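You operate a simulated robot arm through the tools that you are given. There is no shell and no other tool.

You are at the controls of a simulated robot arm. One attempt, no reset.

## Task
Dip the Lot 72 core in the tank, then let it drain at the Drain mark.
Fine: air on before the lid opens; at least six seconds under; leave air on, lid open and the shutter as it is; the core stays in the basket till it turns dull.

It is judged by the outcome, as a careful person would: the job done as asked, and still so three seconds after it is handed in. It fails if anything else is knocked over, pushed out of place, dropped, spilled or broken. A push-on lid holds only when it is set on centred and level and pressed home; a screw cap is set on level and turned clockwise until tight.

## Robot
A 6-joint arm with a two-finger gripper, fixed in place. Base frame: the origin is on the floor under the middle of its stand, x ahead of it, y to its left, z up. Readings come in mm, rad, newtons and seconds.
It reaches about 1298 mm from its shoulder. Its first joint turns from -2.601 to 2.601 rad. Payload 1.57 kg.
The TCP is the grasp point between the finger pads, 21 mm short of the fingertips. In the tool frame z runs along the fingers and y along their closing line. The gripper opens to 70 mm; its body begins 50 mm behind the TCP.
Orientation is that of the tool frame in the base frame, as [roll, pitch, yaw] about the fixed x, y, z axes, in that order (R = Rz(yaw) Ry(pitch) Rx(roll)). With the fingers straight down and closing along the base's y, the tool's x points along the base's -x, its y along +y and its z along -z.

## Interface
- The arm moves only by the tool move_arm. Its argument "steps" is a list of rows, each an object of numbers (a shift or turn left out is 0, a gripper value left out holds the last): "tx", "ty", "tz": the shift along the tool's x, y, z in units of 40 mm (1.0 is 40 mm); "ax", "ay", "az": the turn, a rotation vector about the tool's x, y, z in units of 5 degrees (1.0 is 5 degrees); "grip": the finger opening in mm, from 0 to 70. In form: [{"tx": .., "ty": .., "tz": .., "ax": .., "ay": .., "az": .., "grip": ..}, ...]. A call has 1 to 20 rows; each row shifts and turns the commanded pose from where the row before left it, along the tool's axes as they then stand. A call with a number of a shift or a turn outside -1 to 1 is refused whole. Each row takes 0.2 s and may step no farther than 50 mm and 0.15 rad from the row before; otherwise, or with a gripper value out of range, the whole call is refused. A pose out of reach is approached as far as the arm can. The call stops where the force on the tool passes 70 N (or 10 N more than at its start, if that is more) or the arm is blocked; 0.2 s more then pass. The fingers move at their own pace (about 103.7 mm/s each) and stop on an object; they squeeze with about 30 N. The grip force told is the motor's: it shows also when the fingers shut on nothing. Time passes only in rows, and 0.2 s behind the last, so rows that do not move let the fingers close. The reply holds the time, the measured pose of the TCP, the force on the tool along the base axes, the opening and the grip force, in the units named above and with some noise, with the torque about the TCP (base axes, N m) and any sound that the robot's microphone picked up.
- Cameras (640 x 400 px; columns grow to the right, rows downward): "scene" is fixed at [399.9, 499.2, 1444.2]; the picture's right is [-0.85, -0.52, 0.00], its down [-0.33, 0.54, -0.78] and it looks along [0.41, -0.66, -0.63] (base axes); focal length 330 px, centre (320, 200). "wrist" rides on the gripper at [79, 4, -81] in the tool frame; the picture's right is [-0.05, 1.00, 0.00], its down [-0.67, -0.04, -0.74] and it looks along [-0.74, -0.04, 0.67] (tool axes); focal length 256 px, centre (320, 200). There is no depth. A picture from a camera that has moved, and an enlarged one, comes with that camera's place and axes in the base frame and with its lens.
- grab_frame(camera): a new picture of that camera. It takes no simulated time.
- slide_trunk(by): slides the trunk up (or, below 0, down) by that many mm; the arm rides with it, the base frame stays. It gives what a move gives, with no picture.
- enlarge(camera, box): a new picture of the part [left, top, right, bottom] of that camera's present view, enlarged. It takes no simulated time.
- hand_in(): hands the job in; it is judged then, once.

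Places have to be worked out from the pictures, the camera data and where the tool is seen. Open the gripper and draw the arm clear of the work before you hand the job in, unless the task says otherwise.

The tools are called after "Emit:" as a command line: name --argument value ..., lists and objects as JSON in quotes. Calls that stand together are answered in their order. move_arm: Moves the arm, as the interface text tells. Its arguments: {"type":"object","properties":{"steps":{"type":"array"}},"required":["steps"]} The other tools are called the same way: slide_trunk (by) moves the trunk up or down; grab_frame (camera) takes a picture; enlarge (camera, box) takes an enlarged picture of a part of a camera's view; hand_in () hands the job in.

At the start:

```text
time_s: 0.0
position: [731.2, -52.4, 1112.6]
ee_rot: [-3.14, 0.001, 3.142]
contact_force: [-0.6, 0.1, 0.4]
moment: [0.0, 0.03, 0.02]
opening: 69.7
grasp_force: 0.1
trunk travel left (down, up): [-793.0, 177.0]
```

scene: 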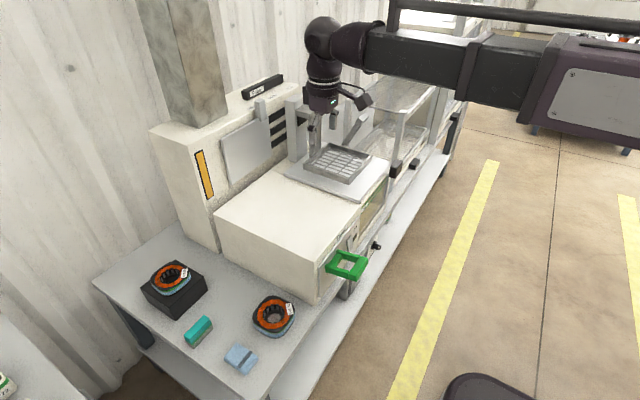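
wrist: 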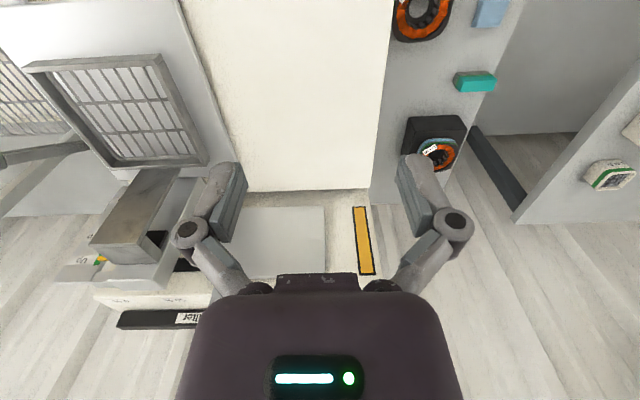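

The pictures show a bench with two toroid cores, a machine with a basket, and a green handle. I'll enlarge several areas to read labels before moving.

Emit:
enlarge --camera "scene" --box '[100, 230, 340, 380]'

Emit:
enlarge --camera "scene" --box '[200, 60, 400, 185]'

Emit:
enlarge --camera "scene" --box '[280, 160, 440, 300]'

Emit:
enlarge --camera "wrist" --box '[0, 0, 240, 340]'

Emit:
enlarge --camera "wrist" --box '[360, 0, 640, 220]'

```text
2.67 times, centred on (220, 305) of scene
camera zoom: at [399.9, 499.2, 1444.2], right [-0.85, -0.52, 0.0], down [-0.33, 0.54, -0.78], along [0.41, -0.66, -0.63], focal length 881 px, centre (587, -80)
```

zoom: 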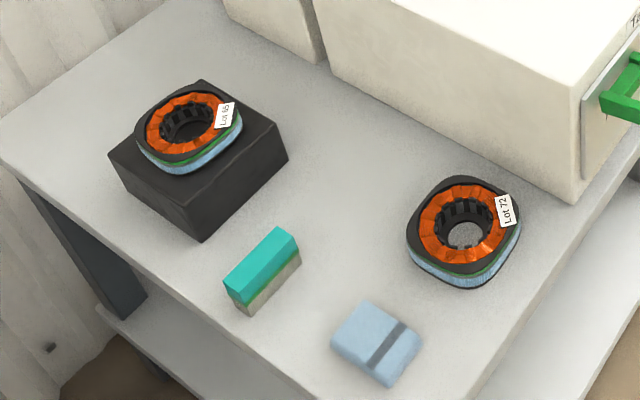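

```text
3.20 times, centred on (300, 122) of scene
camera zoom: at [399.9, 499.2, 1444.2], right [-0.85, -0.52, 0.0], down [-0.33, 0.54, -0.78], along [0.41, -0.66, -0.63], focal length 1057 px, centre (384, 448)
```

zoom: 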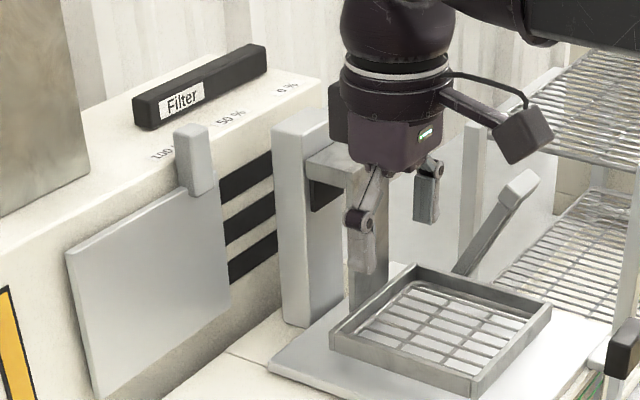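

```text
2.86 times, centred on (360, 230) of scene
camera zoom: at [399.9, 499.2, 1444.2], right [-0.85, -0.52, 0.0], down [-0.33, 0.54, -0.78], along [0.41, -0.66, -0.63], focal length 944 px, centre (206, 114)
```

zoom: 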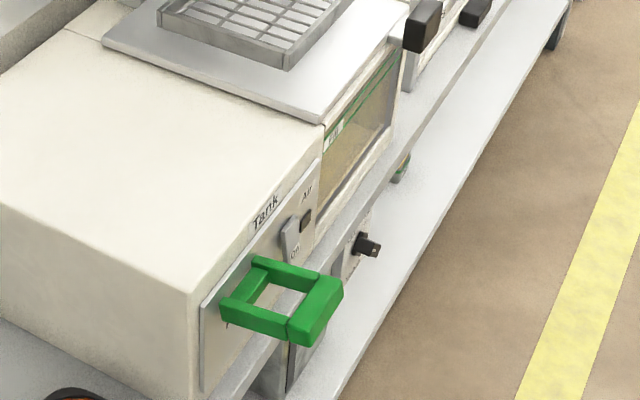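

```text
1.18 times, centred on (120, 170) of wrist
camera zoom: at [653.2, -50.0, 1192.4], right [0.05, 1.0, 0.0], down [0.67, -0.04, 0.75], along [0.74, -0.04, -0.67], focal length 301 px, centre (555, 235)
```

zoom: 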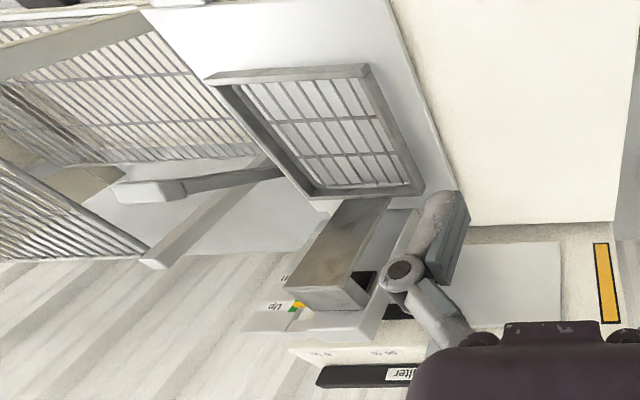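

```text
1.82 times, centred on (500, 110) of wrist
camera zoom: at [653.2, -50.0, 1192.4], right [0.05, 1.0, 0.0], down [0.67, -0.04, 0.75], along [0.74, -0.04, -0.67], focal length 465 px, centre (-7, 364)
```

zoom: 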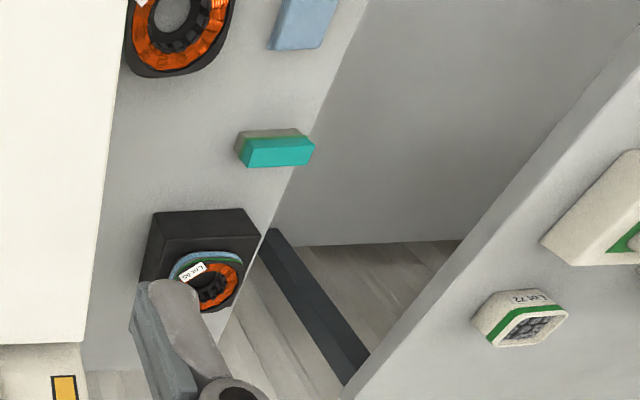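

The core to dip (Lot 72) lies at roughly (777, 138, 610), and the tank front with the Air switch and a green handle faces the robot. I'll draw the arm back at its present height to look at the front panel with the wrist camera.

Emit:
move_arm --steps '[{"tx": 1}, {"tx": 1}, {"tx": 1}, {"tx": 1}, {"tx": 1}, {"tx": 1}, {"tx": 1}]'

```text
time_s: 1.6
position: [533.8, -58.3, 1111.9]
ee_rot: [-3.141, 0.0, 3.141]
contact_force: [-0.5, -0.4, -0.6]
moment: [-0.01, -0.02, -0.01]
opening: 69.7
grasp_force: 0.1
out of reach, approached as far as the arm can: row 5, 6, 7
trunk travel left (down, up): [-793.0, 177.0]
```

The arm stopped at x≈534 (too close to the body to go farther back). I'll look from here.

Emit:
grab_frame --camera "wrist"

Emit:
grab_frame --camera "scene"

```text
taken
camera wrist: at [456.0, -55.1, 1192.5], right [0.05, 1.0, 0.0], down [0.67, -0.04, 0.75], along [0.74, -0.04, -0.67], focal length 256 px, centre (320, 200)
```

wrist: 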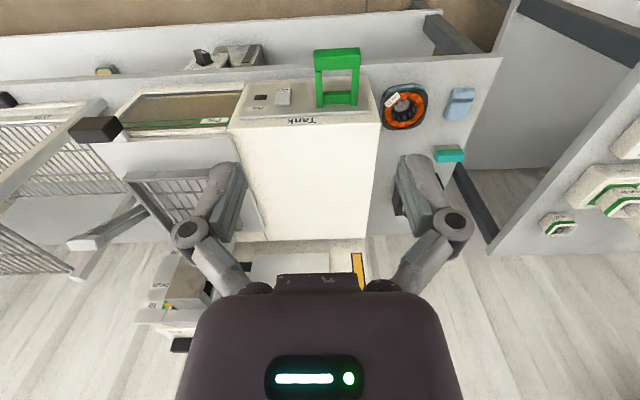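

```text
taken
```

scene: 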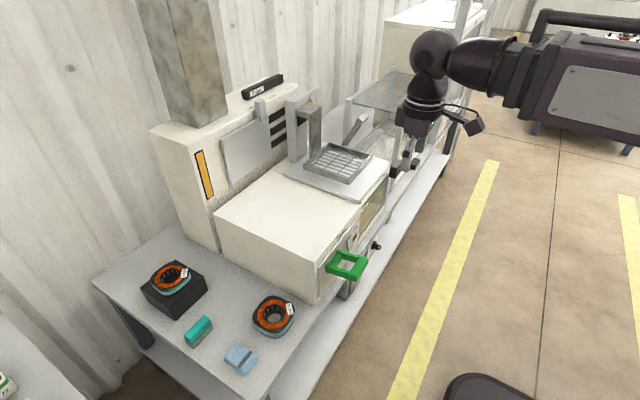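

The front panel is now in view. I'll enlarge the switch/handle area, the window area, and the column with the lever.

Emit:
enlarge --camera "wrist" --box '[220, 30, 400, 140]'

Emit:
enlarge --camera "wrist" --box '[60, 30, 260, 160]'

Emit:
enlarge --camera "wrist" --box '[0, 160, 250, 360]'

Emit:
enlarge --camera "wrist" --box '[500, 90, 640, 260]'

Emit:
enlarge --camera "scene" --box '[220, 60, 440, 200]'

```text
3.56 times, centred on (310, 85) of wrist
camera zoom: at [456.0, -55.1, 1192.5], right [0.05, 1.0, 0.0], down [0.67, -0.04, 0.75], along [0.74, -0.04, -0.67], focal length 910 px, centre (356, 609)
```

zoom: 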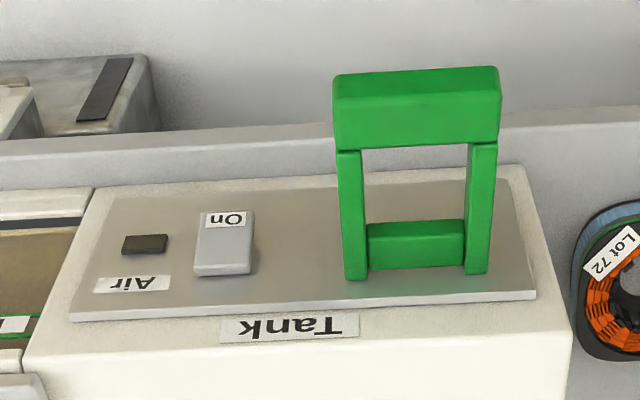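

```text
3.08 times, centred on (160, 95) of wrist
camera zoom: at [456.0, -55.1, 1192.5], right [0.05, 1.0, 0.0], down [0.67, -0.04, 0.75], along [0.74, -0.04, -0.67], focal length 788 px, centre (812, 523)
```

zoom: 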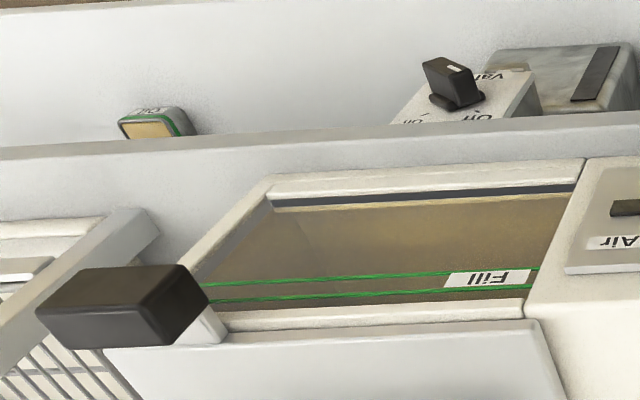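

```text
2.00 times, centred on (125, 260) of wrist
camera zoom: at [456.0, -55.1, 1192.5], right [0.05, 1.0, 0.0], down [0.67, -0.04, 0.75], along [0.74, -0.04, -0.67], focal length 512 px, centre (710, 80)
```

zoom: 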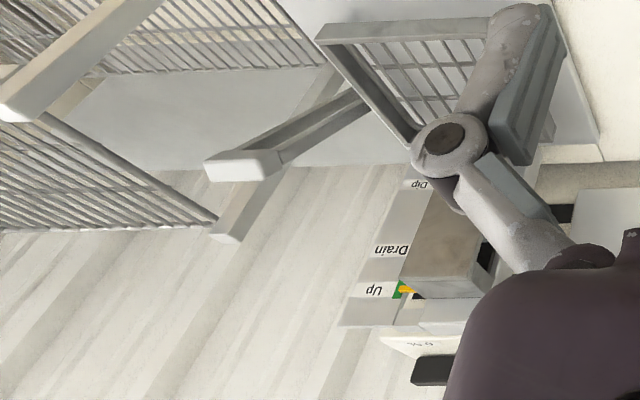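

```text
2.35 times, centred on (570, 175) of wrist
camera zoom: at [456.0, -55.1, 1192.5], right [0.05, 1.0, 0.0], down [0.67, -0.04, 0.75], along [0.74, -0.04, -0.67], focal length 602 px, centre (-268, 259)
```

zoom: 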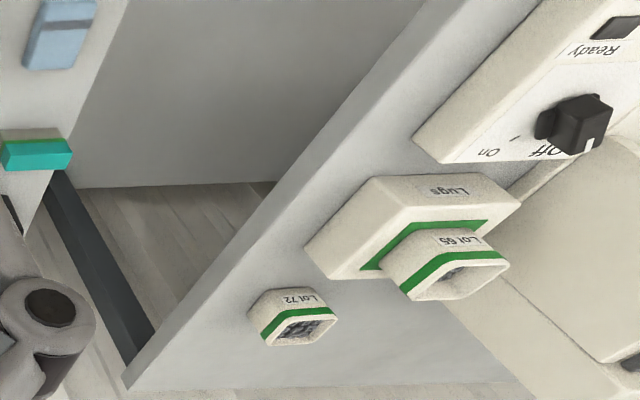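

```text
2.86 times, centred on (330, 130) of scene
camera zoom: at [399.9, 499.2, 1444.2], right [-0.85, -0.52, 0.0], down [-0.33, 0.54, -0.78], along [0.41, -0.66, -0.63], focal length 944 px, centre (291, 400)
```

zoom: 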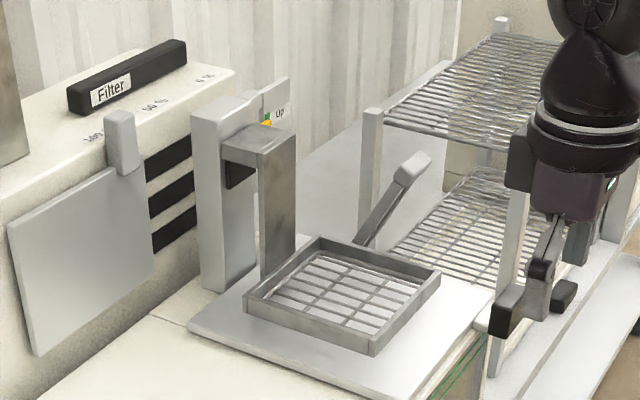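

The column shows marks Up / Drain / Dip with the basket carriage at Up; the grey plate beneath it is presumably the lid, with a black knob near (679, -448, 807). I'll move sideways towards -y at this safe height to view the tank, lid and levers more squarely.

Emit:
move_arm --steps '[{"ty": -1}, {"ty": -1}, {"ty": -1}, {"ty": -1}, {"ty": -1}, {"ty": -1}]'

Emit:
grab_frame --camera "wrist"

Emit:
grab_frame --camera "scene"

```text
time_s: 3.0
position: [536.6, -299.4, 1111.2]
ee_rot: [-3.141, 0.002, -3.14]
contact_force: [0.8, -0.7, -0.3]
moment: [0.01, 0.02, 0.01]
opening: 69.9
grasp_force: 0.0
trunk travel left (down, up): [-793.0, 177.0]
```

```text
taken
camera wrist: at [458.9, -296.4, 1192.3], right [0.05, 1.0, 0.0], down [0.67, -0.04, 0.75], along [0.74, -0.04, -0.67], focal length 256 px, centre (320, 200)
```

wrist: 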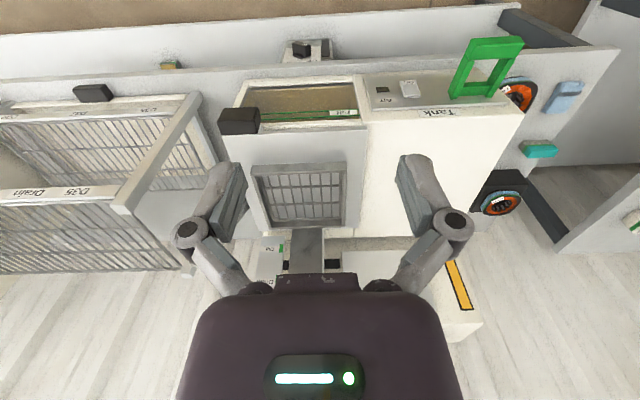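

```text
taken
```

scene: 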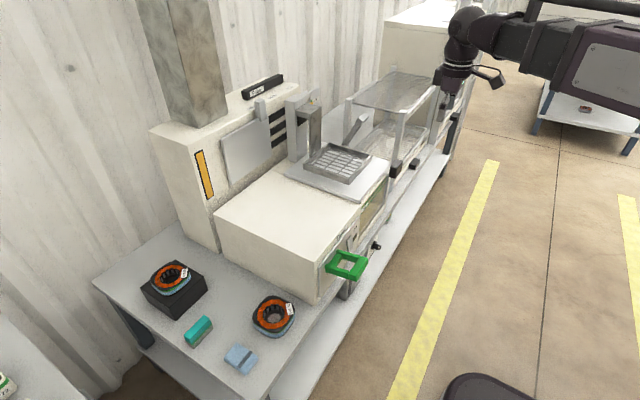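

The wrist view shows the tank, lid plate, basket, and a rack on the -y side with labels. I'll enlarge those pieces.

Emit:
enlarge --camera "wrist" --box '[0, 70, 240, 220]'

Emit:
enlarge --camera "wrist" --box '[200, 60, 380, 172]'

Emit:
enlarge --camera "wrist" --box '[210, 150, 390, 280]'

Emit:
enlarge --camera "scene" --box '[280, 60, 460, 180]'

Emit:
enlarge --camera "scene" --box '[300, 200, 420, 280]'

```text
2.67 times, centred on (120, 145) of wrist
camera zoom: at [458.9, -296.4, 1192.3], right [0.05, 1.0, 0.0], down [0.67, -0.04, 0.75], along [0.74, -0.04, -0.67], focal length 683 px, centre (853, 347)
```

zoom: 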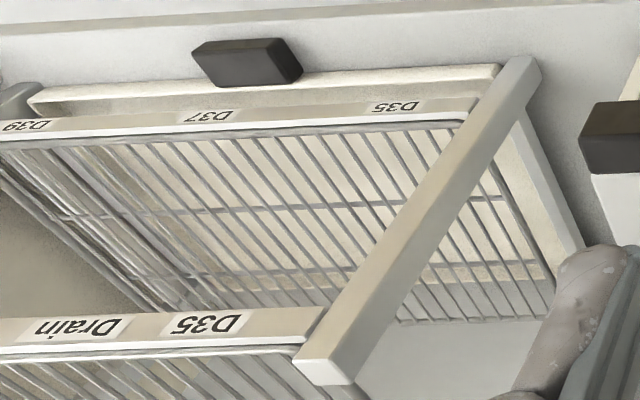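

```text
3.56 times, centred on (290, 116) of wrist
camera zoom: at [458.9, -296.4, 1192.3], right [0.05, 1.0, 0.0], down [0.67, -0.04, 0.75], along [0.74, -0.04, -0.67], focal length 910 px, centre (427, 499)
```

zoom: 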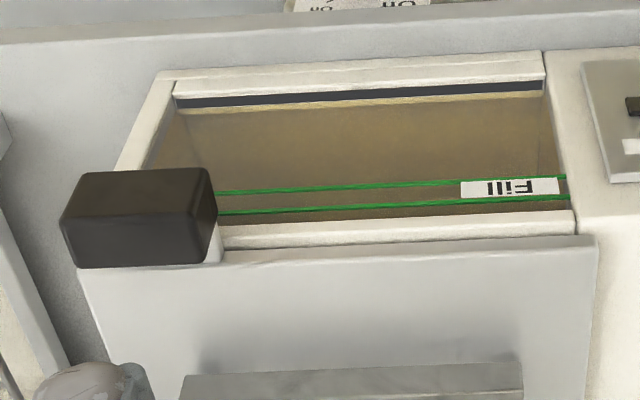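

```text
3.08 times, centred on (300, 215) of wrist
camera zoom: at [458.9, -296.4, 1192.3], right [0.05, 1.0, 0.0], down [0.67, -0.04, 0.75], along [0.74, -0.04, -0.67], focal length 788 px, centre (382, 154)
```

zoom: 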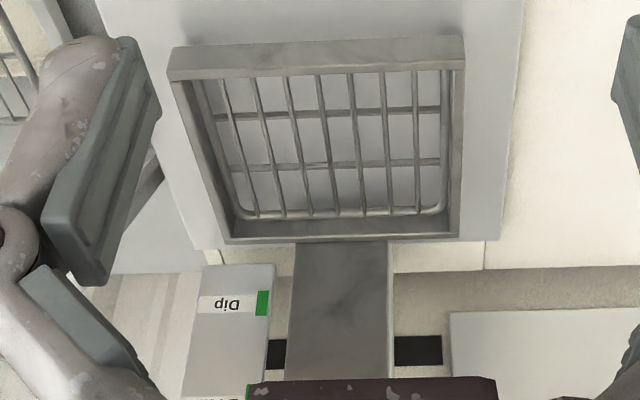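

```text
3.33 times, centred on (370, 120) of scene
camera zoom: at [399.9, 499.2, 1444.2], right [-0.85, -0.52, 0.0], down [-0.33, 0.54, -0.78], along [0.41, -0.66, -0.63], focal length 1101 px, centre (153, 467)
```

zoom: 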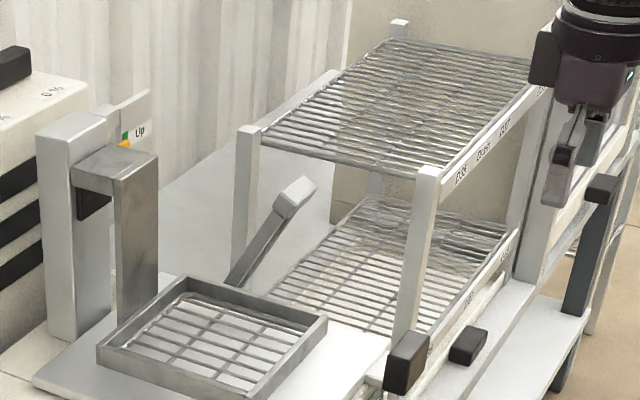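

```text
5.00 times, centred on (360, 240) of scene
camera zoom: at [399.9, 499.2, 1444.2], right [-0.85, -0.52, 0.0], down [-0.33, 0.54, -0.78], along [0.41, -0.66, -0.63], focal length 1652 px, centre (120, 0)
```

zoom: 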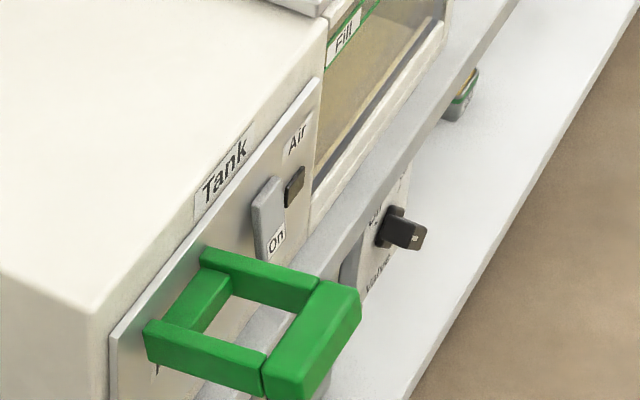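

The lid plate appears to carry the black knob at its front corner, and the window has Fill lines. I'll tilt the gripper so that the wrist camera looks level, lower the trunk, and study the front panel and valve.

Emit:
move_arm --steps '[{"ay": -1, "ty": 1}, {"ay": -1, "ty": 1}, {"ay": -1, "ty": 1}, {"ay": -1}, {"ay": -1}, {"ay": -1}, {"ay": -1}]'

Emit:
grab_frame --camera "wrist"

```text
time_s: 4.6
position: [599.7, -204.8, 1145.1]
ee_rot: [3.141, 0.613, 3.141]
contact_force: [-0.2, 0.2, 0.2]
moment: [0.02, 0.01, 0.02]
opening: 70.0
grasp_force: 0.0
out of reach, approached as far as the arm can: row 2, 3, 4, 5, 6, 7
trunk travel left (down, up): [-793.0, 177.0]
```

```text
taken
camera wrist: at [489.0, -202.6, 1165.9], right [0.04, 1.0, 0.03], down [0.12, -0.04, 0.99], along [0.99, -0.04, -0.12], focal length 256 px, centre (320, 200)
```

wrist: 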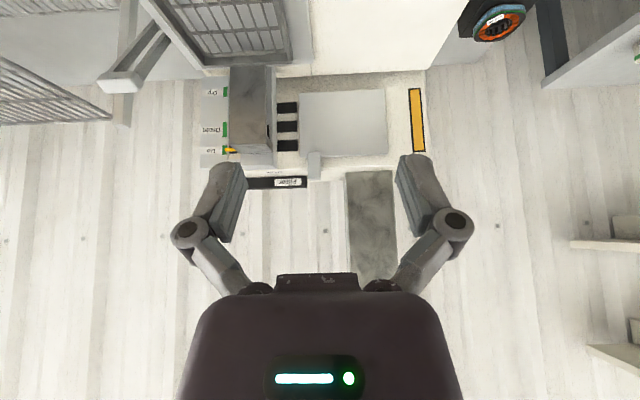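

The arm had to extend to x≈600 for this tilt; the green handle's outer bar I triangulate at about (610, -35, 756), so at y=-205 the way down is clear. I'll lower the trunk by 250 mm and look.

Emit:
slide_trunk --by -250

Emit:
grab_frame --camera "wrist"

Emit:
grab_frame --camera "scene"

```text
time_s: 7.2
position: [598.5, -204.7, 895.8]
ee_rot: [3.139, 0.611, -3.14]
contact_force: [0.5, 0.5, 0.4]
moment: [-0.04, -0.02, -0.02]
opening: 70.0
grasp_force: 0.1
trunk travel left (down, up): [-543.0, 427.0]
```

```text
taken
camera wrist: at [488.7, -202.4, 916.1], right [0.04, 1.0, 0.03], down [0.12, -0.04, 0.99], along [0.99, -0.04, -0.12], focal length 256 px, centre (320, 200)
```

wrist: 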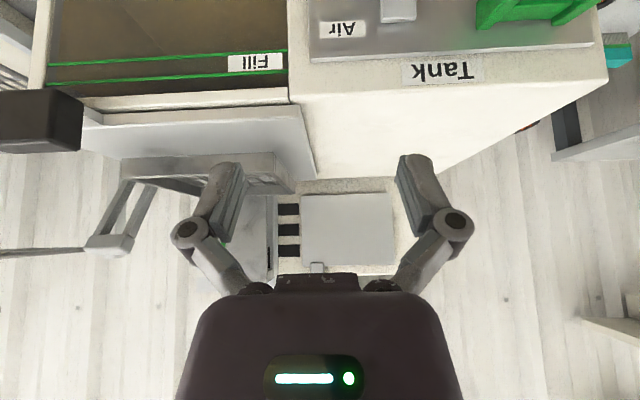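

```text
taken
```

scene: 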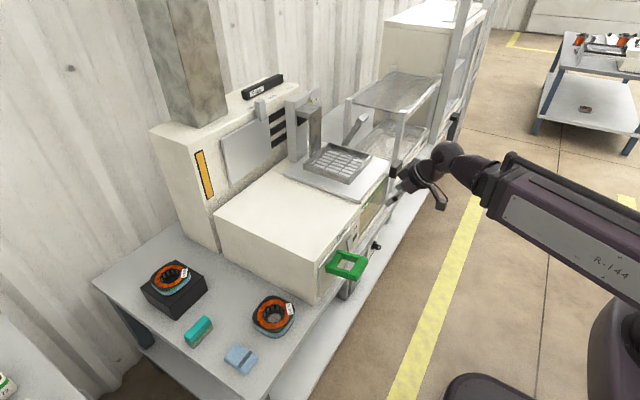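

I need a lower viewpoint for the switch, handle and window. The front is still clear by about 40 mm at this y, so I'll slide the trunk down another 150 mm.

Emit:
slide_trunk --by -150

Emit:
grab_frame --camera "wrist"

Emit:
enlarge --camera "wrist" --box '[0, 0, 320, 200]'

Emit:
enlarge --camera "wrist" --box '[300, 0, 620, 200]'

```text
time_s: 8.9
position: [599.2, -206.0, 745.6]
ee_rot: [-3.141, 0.61, 3.14]
contact_force: [0.5, -0.5, 0.2]
moment: [0.01, 0.02, 0.01]
opening: 69.8
grasp_force: 0.1
trunk travel left (down, up): [-393.0, 577.0]
```

```text
taken
camera wrist: at [488.8, -202.4, 766.1], right [0.04, 1.0, 0.03], down [0.12, -0.04, 0.99], along [0.99, -0.04, -0.12], focal length 256 px, centre (320, 200)
```

wrist: 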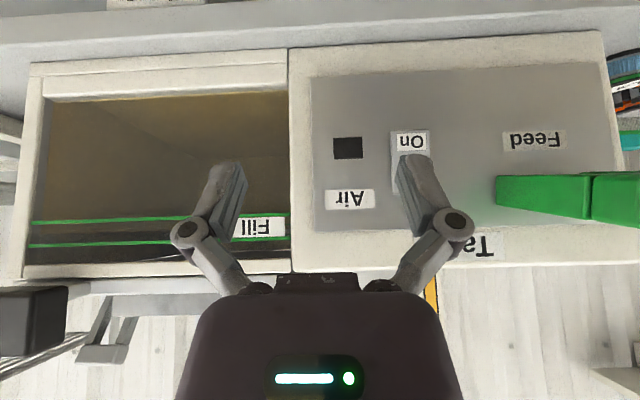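

```text
2.00 times, centred on (160, 100) of wrist
camera zoom: at [488.8, -202.4, 766.1], right [0.04, 1.0, 0.03], down [0.12, -0.04, 0.99], along [0.99, -0.04, -0.12], focal length 512 px, centre (640, 400)
```

zoom: 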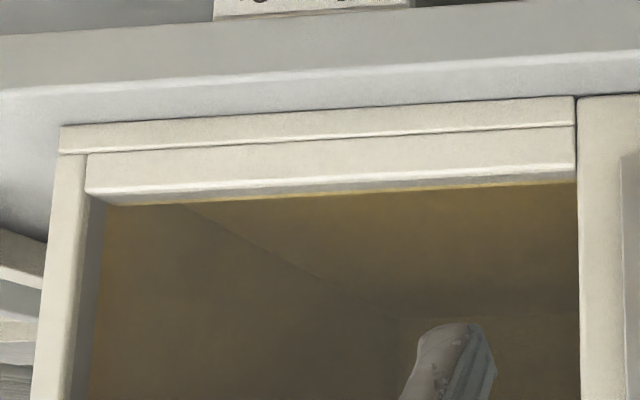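

```text
2.00 times, centred on (460, 100) of wrist
camera zoom: at [488.8, -202.4, 766.1], right [0.04, 1.0, 0.03], down [0.12, -0.04, 0.99], along [0.99, -0.04, -0.12], focal length 512 px, centre (40, 400)
```

zoom: 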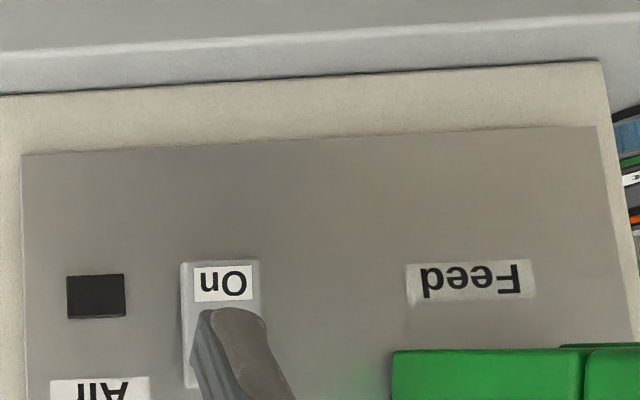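

The green handle is labelled "Feed" (not mentioned in the job), and the Air switch is a rocker with "On" at its lower part with a dark lamp beside it. I'll zoom in on the Fill lines to check the liquid level.

Emit:
enlarge --camera "wrist" --box '[0, 190, 200, 315]'

Emit:
enlarge --camera "wrist" --box '[310, 100, 480, 230]'

Emit:
enlarge --camera "scene" --box '[340, 100, 460, 180]'

```text
3.20 times, centred on (100, 252) of wrist
camera zoom: at [488.8, -202.4, 766.1], right [0.04, 1.0, 0.03], down [0.12, -0.04, 0.99], along [0.99, -0.04, -0.12], focal length 819 px, centre (1024, 32)
```

zoom: 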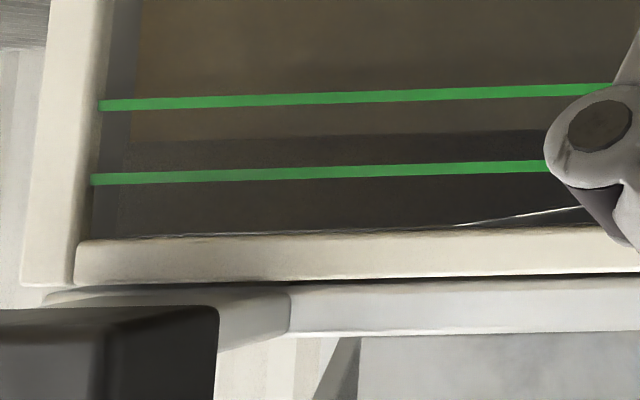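

```text
3.08 times, centred on (395, 165) of wrist
camera zoom: at [488.8, -202.4, 766.1], right [0.04, 1.0, 0.03], down [0.12, -0.04, 0.99], along [0.99, -0.04, -0.12], focal length 788 px, centre (89, 308)
```

zoom: 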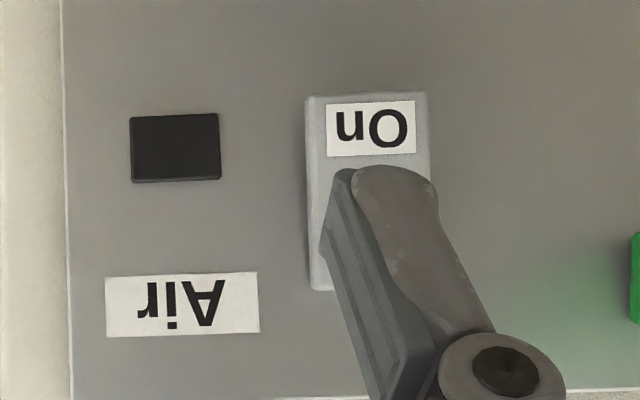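

```text
5.00 times, centred on (400, 140) of scene
camera zoom: at [399.9, 499.2, 1444.2], right [-0.85, -0.52, 0.0], down [-0.33, 0.54, -0.78], along [0.41, -0.66, -0.63], focal length 1652 px, centre (-80, 500)
```

zoom: 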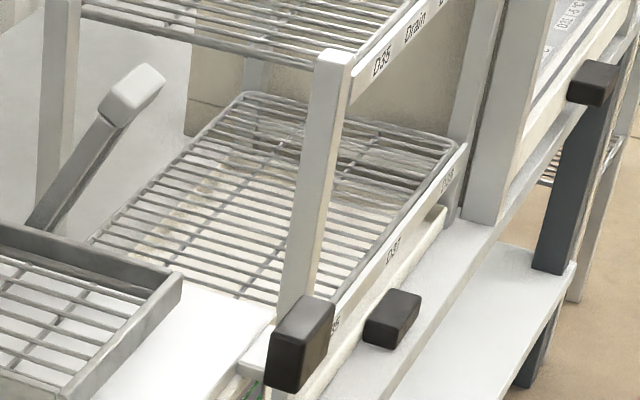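

The liquid surface sits between the two Fill lines, so the tank is properly filled and the valve can stay. Now I'll rise a little to study how the lid, knob and side lever are built.

Emit:
slide_trunk --by 110

Emit:
move_arm --steps '[{"ty": -1}, {"ty": -1}, {"ty": -1}]'

Emit:
grab_frame --camera "wrist"

Emit:
enlarge --camera "wrist" --box '[0, 100, 260, 290]'

```text
time_s: 10.3
position: [598.8, -204.6, 855.3]
ee_rot: [3.141, 0.61, 3.141]
contact_force: [-0.5, -0.2, -0.2]
moment: [0.04, 0.02, 0.0]
opening: 70.0
grasp_force: 0.0
trunk travel left (down, up): [-503.0, 467.0]
```

```text
time_s: 11.2
position: [599.5, -326.2, 855.8]
ee_rot: [3.141, 0.611, 3.141]
contact_force: [-0.6, 0.3, 0.1]
moment: [0.0, -0.03, -0.01]
opening: 70.1
grasp_force: 0.1
trunk travel left (down, up): [-503.0, 467.0]
```

```text
taken
camera wrist: at [489.0, -323.5, 876.0], right [0.04, 1.0, 0.03], down [0.12, -0.04, 0.99], along [0.99, -0.04, -0.12], focal length 256 px, centre (320, 200)
```

wrist: 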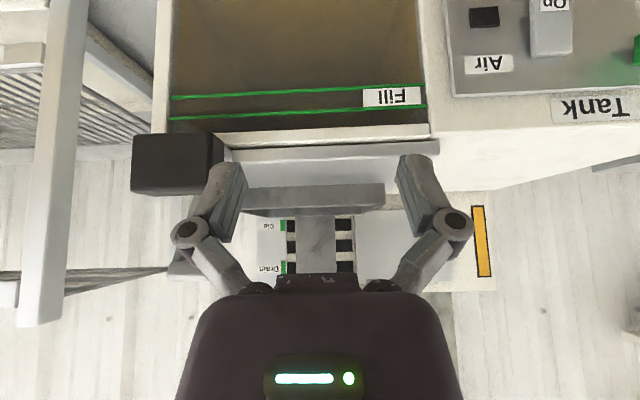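

```text
2.11 times, centred on (130, 195) of wrist
camera zoom: at [489.0, -323.5, 876.0], right [0.04, 1.0, 0.03], down [0.12, -0.04, 0.99], along [0.99, -0.04, -0.12], focal length 539 px, centre (720, 210)
```

zoom: 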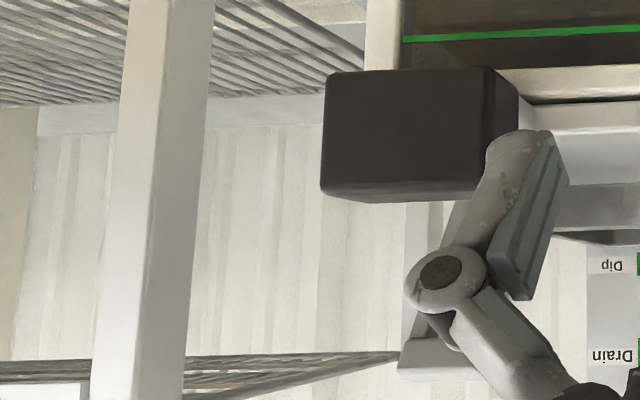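

The knob sits on a short stub at the lid's front corner; the lever is hidden behind a finger. I'll rise and shift further to -y to look into the gap between tank and rack.

Emit:
slide_trunk --by 180

Emit:
move_arm --steps '[{"ty": -1}, {"ty": -1}, {"ty": -1}, {"ty": -1}, {"ty": -1}, {"ay": 1}, {"ay": 1}, {"ay": 1}]'

Emit:
grab_frame --camera "wrist"

Emit:
enlarge --camera "wrist" --box '[200, 50, 460, 220]'

```text
time_s: 13.2
position: [599.2, -325.3, 1035.5]
ee_rot: [-3.141, 0.61, -3.14]
contact_force: [-0.6, 0.7, -0.4]
moment: [-0.01, -0.01, -0.01]
opening: 70.0
grasp_force: 0.0
trunk travel left (down, up): [-683.0, 287.0]
```

```text
time_s: 14.9
position: [600.6, -526.0, 1013.9]
ee_rot: [-3.141, 0.348, 3.14]
contact_force: [0.6, -0.9, -1.1]
moment: [-0.01, 0.0, -0.03]
opening: 70.1
grasp_force: 0.0
out of reach, approached as far as the arm can: row 6, 7, 8
trunk travel left (down, up): [-683.0, 287.0]
```

```text
taken
camera wrist: at [498.5, -523.6, 1061.6], right [0.05, 1.0, 0.02], down [0.37, -0.04, 0.93], along [0.93, -0.04, -0.37], focal length 256 px, centre (320, 200)
```

wrist: 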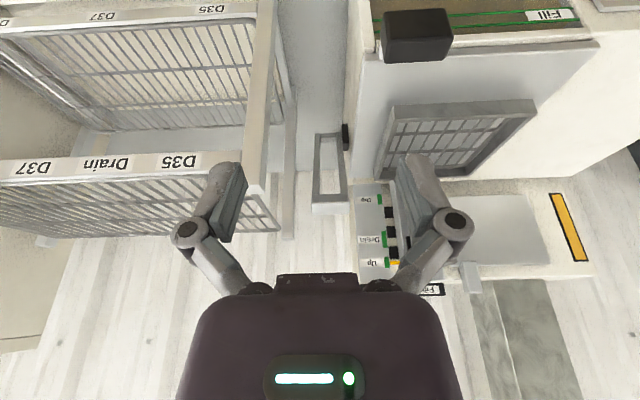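

```text
2.35 times, centred on (330, 135) of wrist
camera zoom: at [498.5, -523.6, 1061.6], right [0.05, 1.0, 0.02], down [0.37, -0.04, 0.93], along [0.93, -0.04, -0.37], focal length 602 px, centre (296, 353)
```

zoom: 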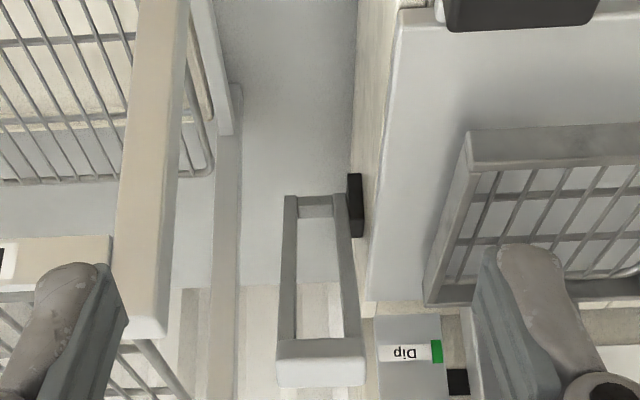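

The lever is a U-fork pivoted on the tank's side wall (grip bar near (855, -524, 922)), the pointer at Up; it must be the hoist. The Air rocker's "On" end I triangulate at (683, -137, 698). I'll raise the trunk for more folding room, go over to y≈-137 and tilt the fingers forward to press it.

Emit:
slide_trunk --by 200

Emit:
move_arm --steps '[{"ty": 1}, {"ty": 1}, {"ty": 1}, {"ty": 1}, {"ty": 1}, {"ty": 1}, {"ty": 1}, {"ty": 1}, {"ty": 1}, {"ty": 0.7, "grip": 0}]'

```text
time_s: 17.1
position: [599.7, -526.9, 1213.6]
ee_rot: [-3.141, 0.349, -3.14]
contact_force: [0.5, -0.6, 0.6]
moment: [0.0, -0.01, 0.0]
opening: 70.1
grasp_force: 0.0
trunk travel left (down, up): [-883.0, 87.0]
```

```text
time_s: 19.3
position: [598.9, -137.7, 1214.4]
ee_rot: [-3.141, 0.347, -3.141]
contact_force: [0.8, 0.1, 0.9]
moment: [0.0, -0.02, 0.0]
opening: 3.8
grasp_force: 10.2
trunk travel left (down, up): [-883.0, 87.0]
```

Fingers are closing and the arm is at y≈-138. I'll lower the arm straight down 300 mm at x≈600, where it's clear of the tank front.

Emit:
move_arm --steps '[{"tx": 0.342, "tz": 0.94, "grip": 0}, {"tx": 0.342, "tz": 0.94}, {"tx": 0.342, "tz": 0.94}, {"tx": 0.342, "tz": 0.94}, {"tx": 0.342, "tz": 0.94}, {"tx": 0.342, "tz": 0.94}, {"tx": 0.342, "tz": 0.94}]'

Emit:
move_arm --steps '[{"ay": -1}, {"ay": -1}, {"ay": -1}, {"ay": -1}, {"ay": -1}, {"ay": -1}, {"ay": -1}, {"ay": -1}]'

```text
time_s: 20.9
position: [599.8, -138.1, 1214.5]
ee_rot: [-3.141, 0.349, -3.141]
contact_force: [0.2, -1.0, 0.3]
moment: [-0.02, 0.01, -0.01]
opening: 0.3
grasp_force: 28.6
out of reach, approached as far as the arm can: row 1, 2, 3, 4, 5, 6, 7
trunk travel left (down, up): [-883.0, 87.0]
```

```text
time_s: 22.7
position: [672.2, -161.9, 1295.3]
ee_rot: [3.141, 1.048, -3.141]
contact_force: [0.2, 0.3, -0.3]
moment: [0.01, -0.03, 0.0]
opening: 0.0
grasp_force: 28.9
out of reach, approached as far as the arm can: row 1, 2, 3, 4, 5, 6, 7, 8
trunk travel left (down, up): [-883.0, 87.0]
```

The arm did not go down from here but drifted up and forward while tilting. I'll look at the scene to understand the arm's present shape.

Emit:
grab_frame --camera "scene"

Emit:
grab_frame --camera "wrist"

```text
taken
```

scene: 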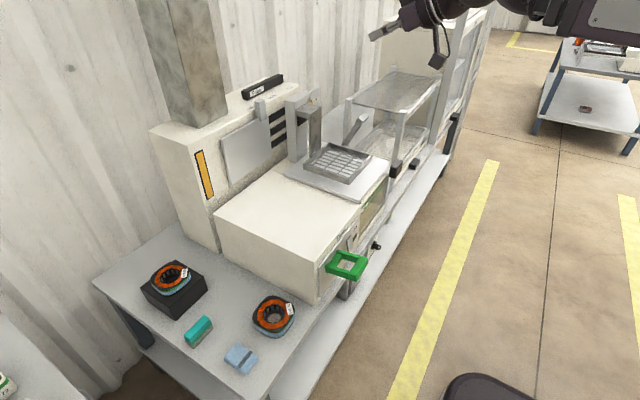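

```text
taken
camera wrist: at [562.4, -159.1, 1266.3], right [0.03, 1.0, 0.05], down [-0.31, -0.04, 0.95], along [0.95, -0.04, 0.31], focal length 256 px, centre (320, 200)
```

wrist: 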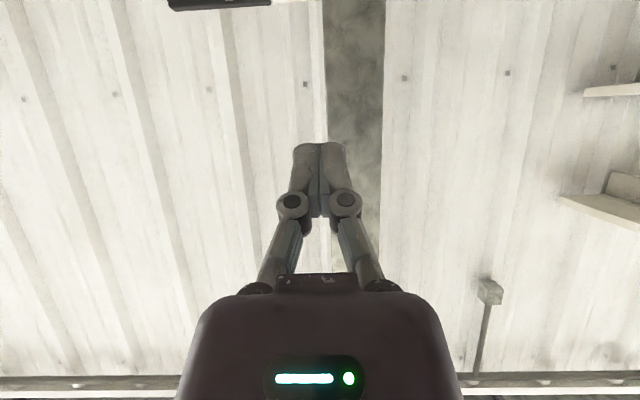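

The arm's comfortable zone is limited in height relative to the trunk, so I'll use the trunk for height. I'll set a 45° forward tilt and pull back in x, still high above everything.

Emit:
move_arm --steps '[{"ay": 1}, {"ay": 1}, {"ay": 1}, {}]'

Emit:
move_arm --steps '[{"tx": 0.4, "tz": -0.4, "ty": 0.25}, {"tx": 0.4, "tz": -0.4, "ty": 0.25}]'

```text
time_s: 23.7
position: [671.4, -161.7, 1257.3]
ee_rot: [3.14, 0.785, 3.141]
contact_force: [-0.1, 0.1, 0.0]
moment: [-0.02, 0.02, 0.01]
opening: 0.0
grasp_force: 28.3
out of reach, approached as far as the arm can: row 1, 2, 3
trunk travel left (down, up): [-883.0, 87.0]
```

```text
time_s: 24.3
position: [648.1, -149.0, 1255.9]
ee_rot: [3.141, 0.782, 3.141]
contact_force: [0.8, 0.2, 0.6]
moment: [0.01, 0.02, 0.01]
opening: 0.0
grasp_force: 28.7
out of reach, approached as far as the arm can: row 2
trunk travel left (down, up): [-883.0, 87.0]
```

Readings fit a SCARA-like arm: the wrist height is fixed to the trunk (TCP z only changes with trunk or tilt), and wrist radius ≥ ~540 mm. So height is set by the trunk. At 45° tilt I'm at x=648, y=-149; I'll slide down 440 mm and look before going lower.

Emit:
slide_trunk --by -440

Emit:
grab_frame --camera "wrist"

Emit:
grab_frame --camera "scene"

```text
refused: -440 is not a number from -400 to 400
```

```text
taken
camera wrist: at [534.4, -145.3, 1256.8], right [0.04, 1.0, 0.04], down [-0.05, -0.04, 1.0], along [1.0, -0.04, 0.05], focal length 256 px, centre (320, 200)
```

wrist: 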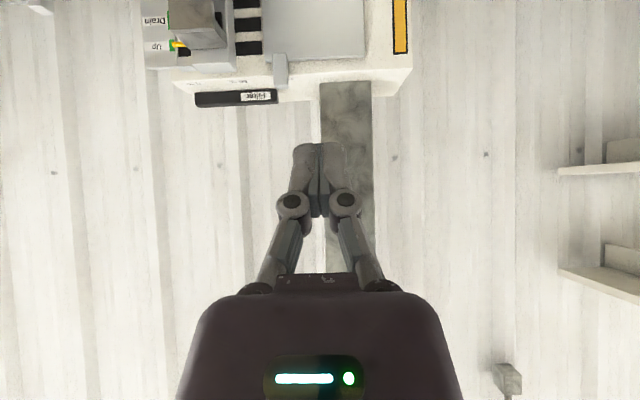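

```text
taken
```

scene: 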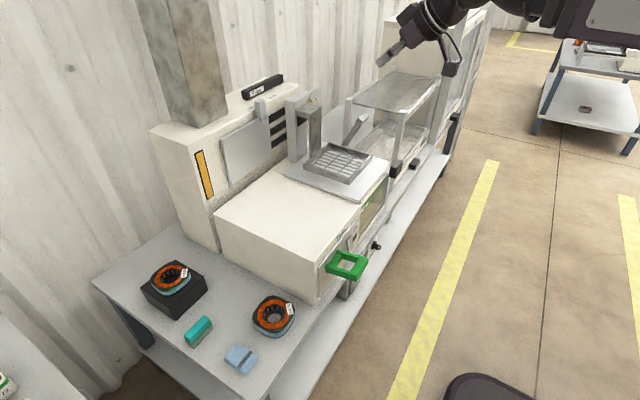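

The slide is limited to 400 mm per call, so I'll go down 400 first and check.

Emit:
slide_trunk --by -400

Emit:
grab_frame --camera "wrist"

Emit:
enlarge --camera "scene" --box '[300, 140, 480, 290]'

```text
time_s: 28.1
position: [646.9, -148.2, 855.8]
ee_rot: [3.14, 0.783, 3.141]
contact_force: [-0.1, 0.1, 0.1]
moment: [0.03, 0.04, 0.01]
opening: 0.3
grasp_force: 28.5
trunk travel left (down, up): [-483.0, 487.0]
```

```text
taken
camera wrist: at [533.7, -145.3, 857.2], right [0.04, 1.0, 0.04], down [-0.05, -0.04, 1.0], along [1.0, -0.04, 0.05], focal length 256 px, centre (320, 200)
```

wrist: 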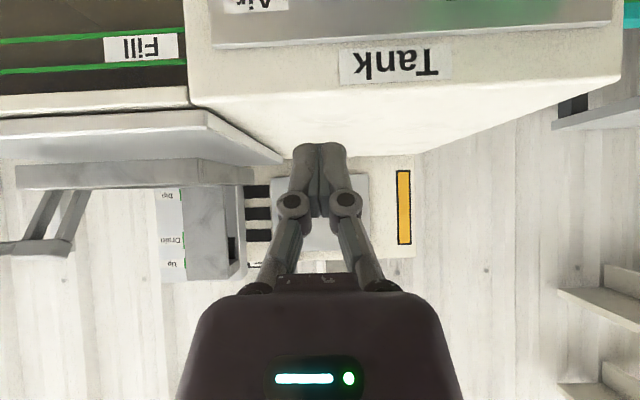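

```text
2.67 times, centred on (390, 215) of scene
camera zoom: at [399.9, 499.2, 1444.2], right [-0.85, -0.52, 0.0], down [-0.33, 0.54, -0.78], along [0.41, -0.66, -0.63], focal length 881 px, centre (133, 160)
```

zoom: 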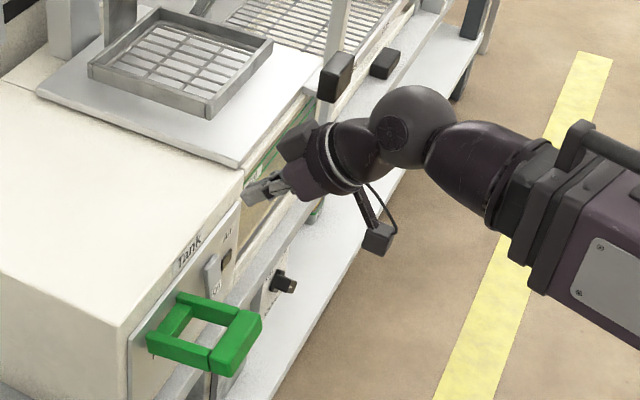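

The fingers are just in front of the box's front edge with room. I'll lower another 143 mm so that the fingertips face the "On" end of the rocker.

Emit:
slide_trunk --by -143

Emit:
grab_frame --camera "wrist"

Emit:
enlarge --camera "wrist" --box '[220, 60, 440, 220]'

Emit:
enlarge --camera "scene" --box '[300, 190, 460, 290]'

```text
time_s: 29.8
position: [646.0, -148.3, 712.8]
ee_rot: [3.14, 0.784, -3.14]
contact_force: [0.8, 0.5, 0.2]
moment: [-0.02, 0.0, 0.0]
opening: 0.3
grasp_force: 28.6
trunk travel left (down, up): [-340.0, 630.0]
```

```text
taken
camera wrist: at [533.7, -145.2, 714.2], right [0.04, 1.0, 0.04], down [-0.05, -0.04, 1.0], along [1.0, -0.04, 0.05], focal length 256 px, centre (320, 200)
```

wrist: 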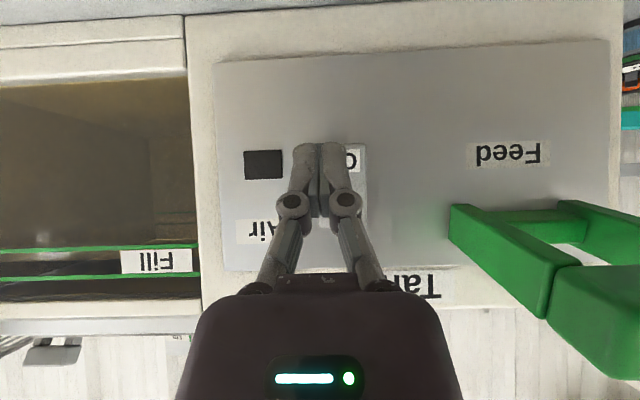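

```text
2.50 times, centred on (330, 140) of wrist
camera zoom: at [533.7, -145.2, 714.2], right [0.04, 1.0, 0.04], down [-0.05, -0.04, 1.0], along [1.0, -0.04, 0.05], focal length 640 px, centre (295, 350)
```

zoom: 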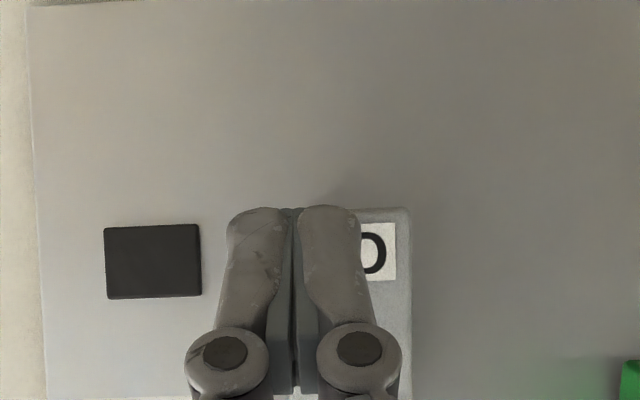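

```text
4.00 times, centred on (380, 240) of scene
camera zoom: at [399.9, 499.2, 1444.2], right [-0.85, -0.52, 0.0], down [-0.33, 0.54, -0.78], along [0.41, -0.66, -0.63], focal length 1322 px, centre (80, 40)
```

zoom: 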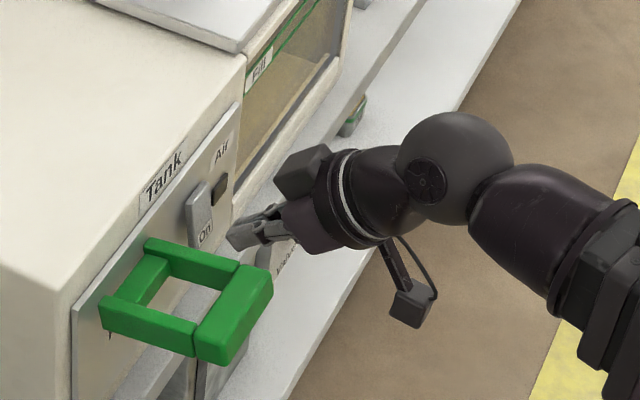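

The tips are about 9 mm too far to -y of the rocker's centre (y≈-139) and at the right height. I'll shift +8 mm and then advance in x in small rows watching the force.

Emit:
move_arm --steps '[{"ty": 0.21}, {"tx": -0.0884, "tz": 0.0884}, {"tx": -0.0884, "tz": 0.0884}, {"tx": -0.0884, "tz": 0.0884}]'

Emit:
enlarge --camera "wrist" --box '[220, 60, 440, 220]'

Emit:
enlarge --camera "scene" --box '[320, 200, 400, 250]'

```text
time_s: 30.8
position: [660.6, -139.9, 712.9]
ee_rot: [-3.141, 0.784, 3.141]
contact_force: [0.2, -0.2, -0.1]
moment: [0.0, -0.01, -0.03]
opening: 0.0
grasp_force: 28.4
trunk travel left (down, up): [-340.0, 630.0]
```

```text
2.50 times, centred on (330, 140) of wrist
camera zoom: at [548.6, -137.0, 714.1], right [0.04, 1.0, 0.04], down [-0.05, -0.04, 1.0], along [1.0, -0.04, 0.05], focal length 640 px, centre (295, 350)
```

zoom: 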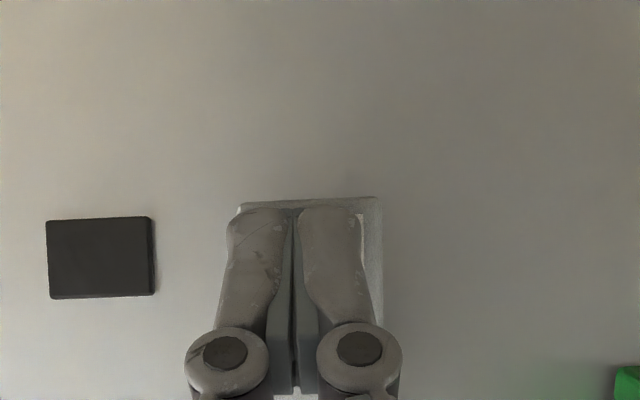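

```text
8.00 times, centred on (360, 225) of scene
camera zoom: at [399.9, 499.2, 1444.2], right [-0.85, -0.52, 0.0], down [-0.33, 0.54, -0.78], along [0.41, -0.66, -0.63], focal length 2643 px, centre (0, 0)
```

zoom: 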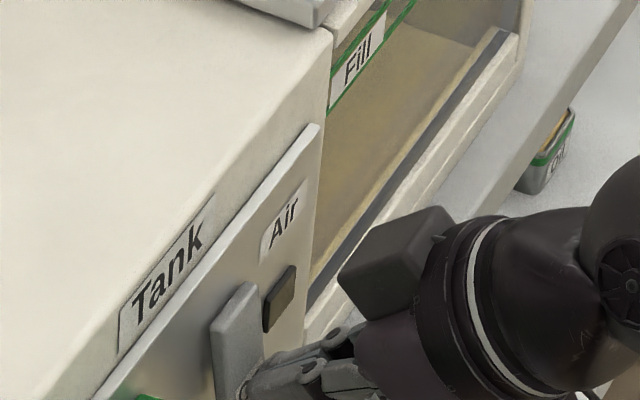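

No contact yet, and the tips are centred on the rocker's lower end. I'll continue forward in 4 mm rows.

Emit:
move_arm --steps '[{"tx": -0.0707, "tz": 0.0707}, {"tx": -0.0707, "tz": 0.0707}, {"tx": -0.0707, "tz": 0.0707}]'

Emit:
enlarge --camera "wrist" --box '[220, 60, 440, 220]'

Emit:
enlarge --camera "scene" --box '[320, 200, 400, 250]'

```text
time_s: 31.6
position: [665.3, -140.1, 713.9]
ee_rot: [3.141, 0.776, -3.14]
contact_force: [-63.8, -6.3, -11.4]
moment: [-0.32, 0.81, -0.16]
opening: 5.9
grasp_force: 28.5
trunk travel left (down, up): [-340.0, 630.0]
```

```text
2.50 times, centred on (330, 140) of wrist
camera zoom: at [553.0, -137.0, 715.3], right [0.04, 1.0, 0.04], down [-0.04, -0.04, 1.0], along [1.0, -0.04, 0.04], focal length 640 px, centre (295, 350)
```

zoom: 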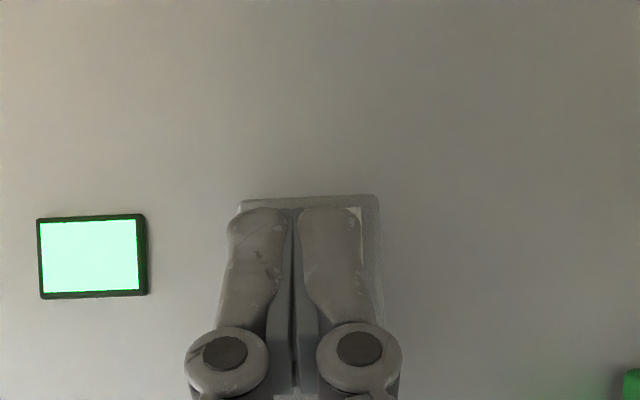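

```text
8.00 times, centred on (360, 225) of scene
camera zoom: at [399.9, 499.2, 1444.2], right [-0.85, -0.52, 0.0], down [-0.33, 0.54, -0.78], along [0.41, -0.66, -0.63], focal length 2643 px, centre (0, 0)
```

zoom: 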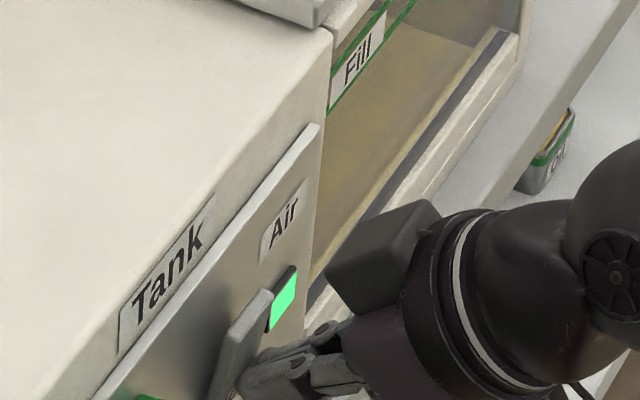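

The Air lamp is lit green. I'll back off from the switch and check that it stays on.

Emit:
move_arm --steps '[{"tx": 0.0884, "tz": -0.0884}, {"tx": 0.0884, "tz": -0.0884}, {"tx": 0.0884, "tz": -0.0884}]'

Emit:
enlarge --camera "scene" --box '[320, 200, 400, 250]'

```text
time_s: 32.4
position: [660.6, -139.5, 713.0]
ee_rot: [3.137, 0.785, 3.14]
contact_force: [-0.3, -0.3, 0.4]
moment: [0.01, -0.03, -0.01]
opening: 0.0
grasp_force: 28.4
trunk travel left (down, up): [-340.0, 630.0]
```

```text
8.00 times, centred on (360, 225) of scene
camera zoom: at [399.9, 499.2, 1444.2], right [-0.85, -0.52, 0.0], down [-0.33, 0.54, -0.78], along [0.41, -0.66, -0.63], focal length 2643 px, centre (0, 0)
```

zoom: 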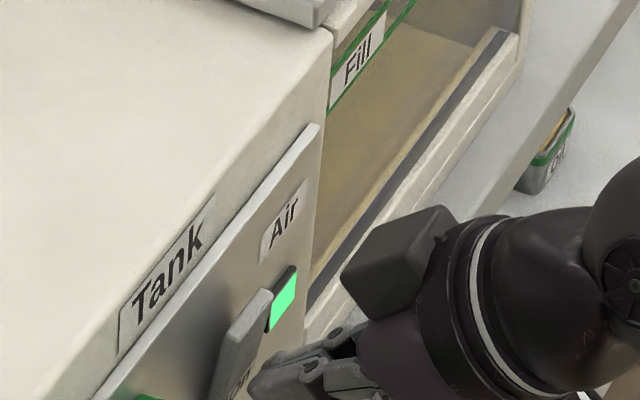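

Air stays on. I'll back off a further 12 mm so the fingers clear the rocker's upper end, then raise the trunk.

Emit:
move_arm --steps '[{"tx": 0.0884, "tz": -0.0884}, {"tx": 0.0884, "tz": -0.0884}, {"tx": 0.0884, "tz": -0.0884}]'

Emit:
slide_trunk --by 300

```text
time_s: 33.2
position: [649.7, -140.2, 713.0]
ee_rot: [3.14, 0.784, -3.141]
contact_force: [0.0, 0.1, 0.8]
moment: [-0.02, -0.03, 0.0]
opening: 0.1
grasp_force: 28.8
out of reach, approached as far as the arm can: row 3
trunk travel left (down, up): [-340.0, 630.0]
```

```text
time_s: 36.2
position: [649.1, -140.4, 1014.5]
ee_rot: [3.139, 0.782, -3.141]
contact_force: [-0.4, 0.4, 0.5]
moment: [-0.03, 0.01, -0.01]
opening: 0.4
grasp_force: 29.0
trunk travel left (down, up): [-640.0, 330.0]
```

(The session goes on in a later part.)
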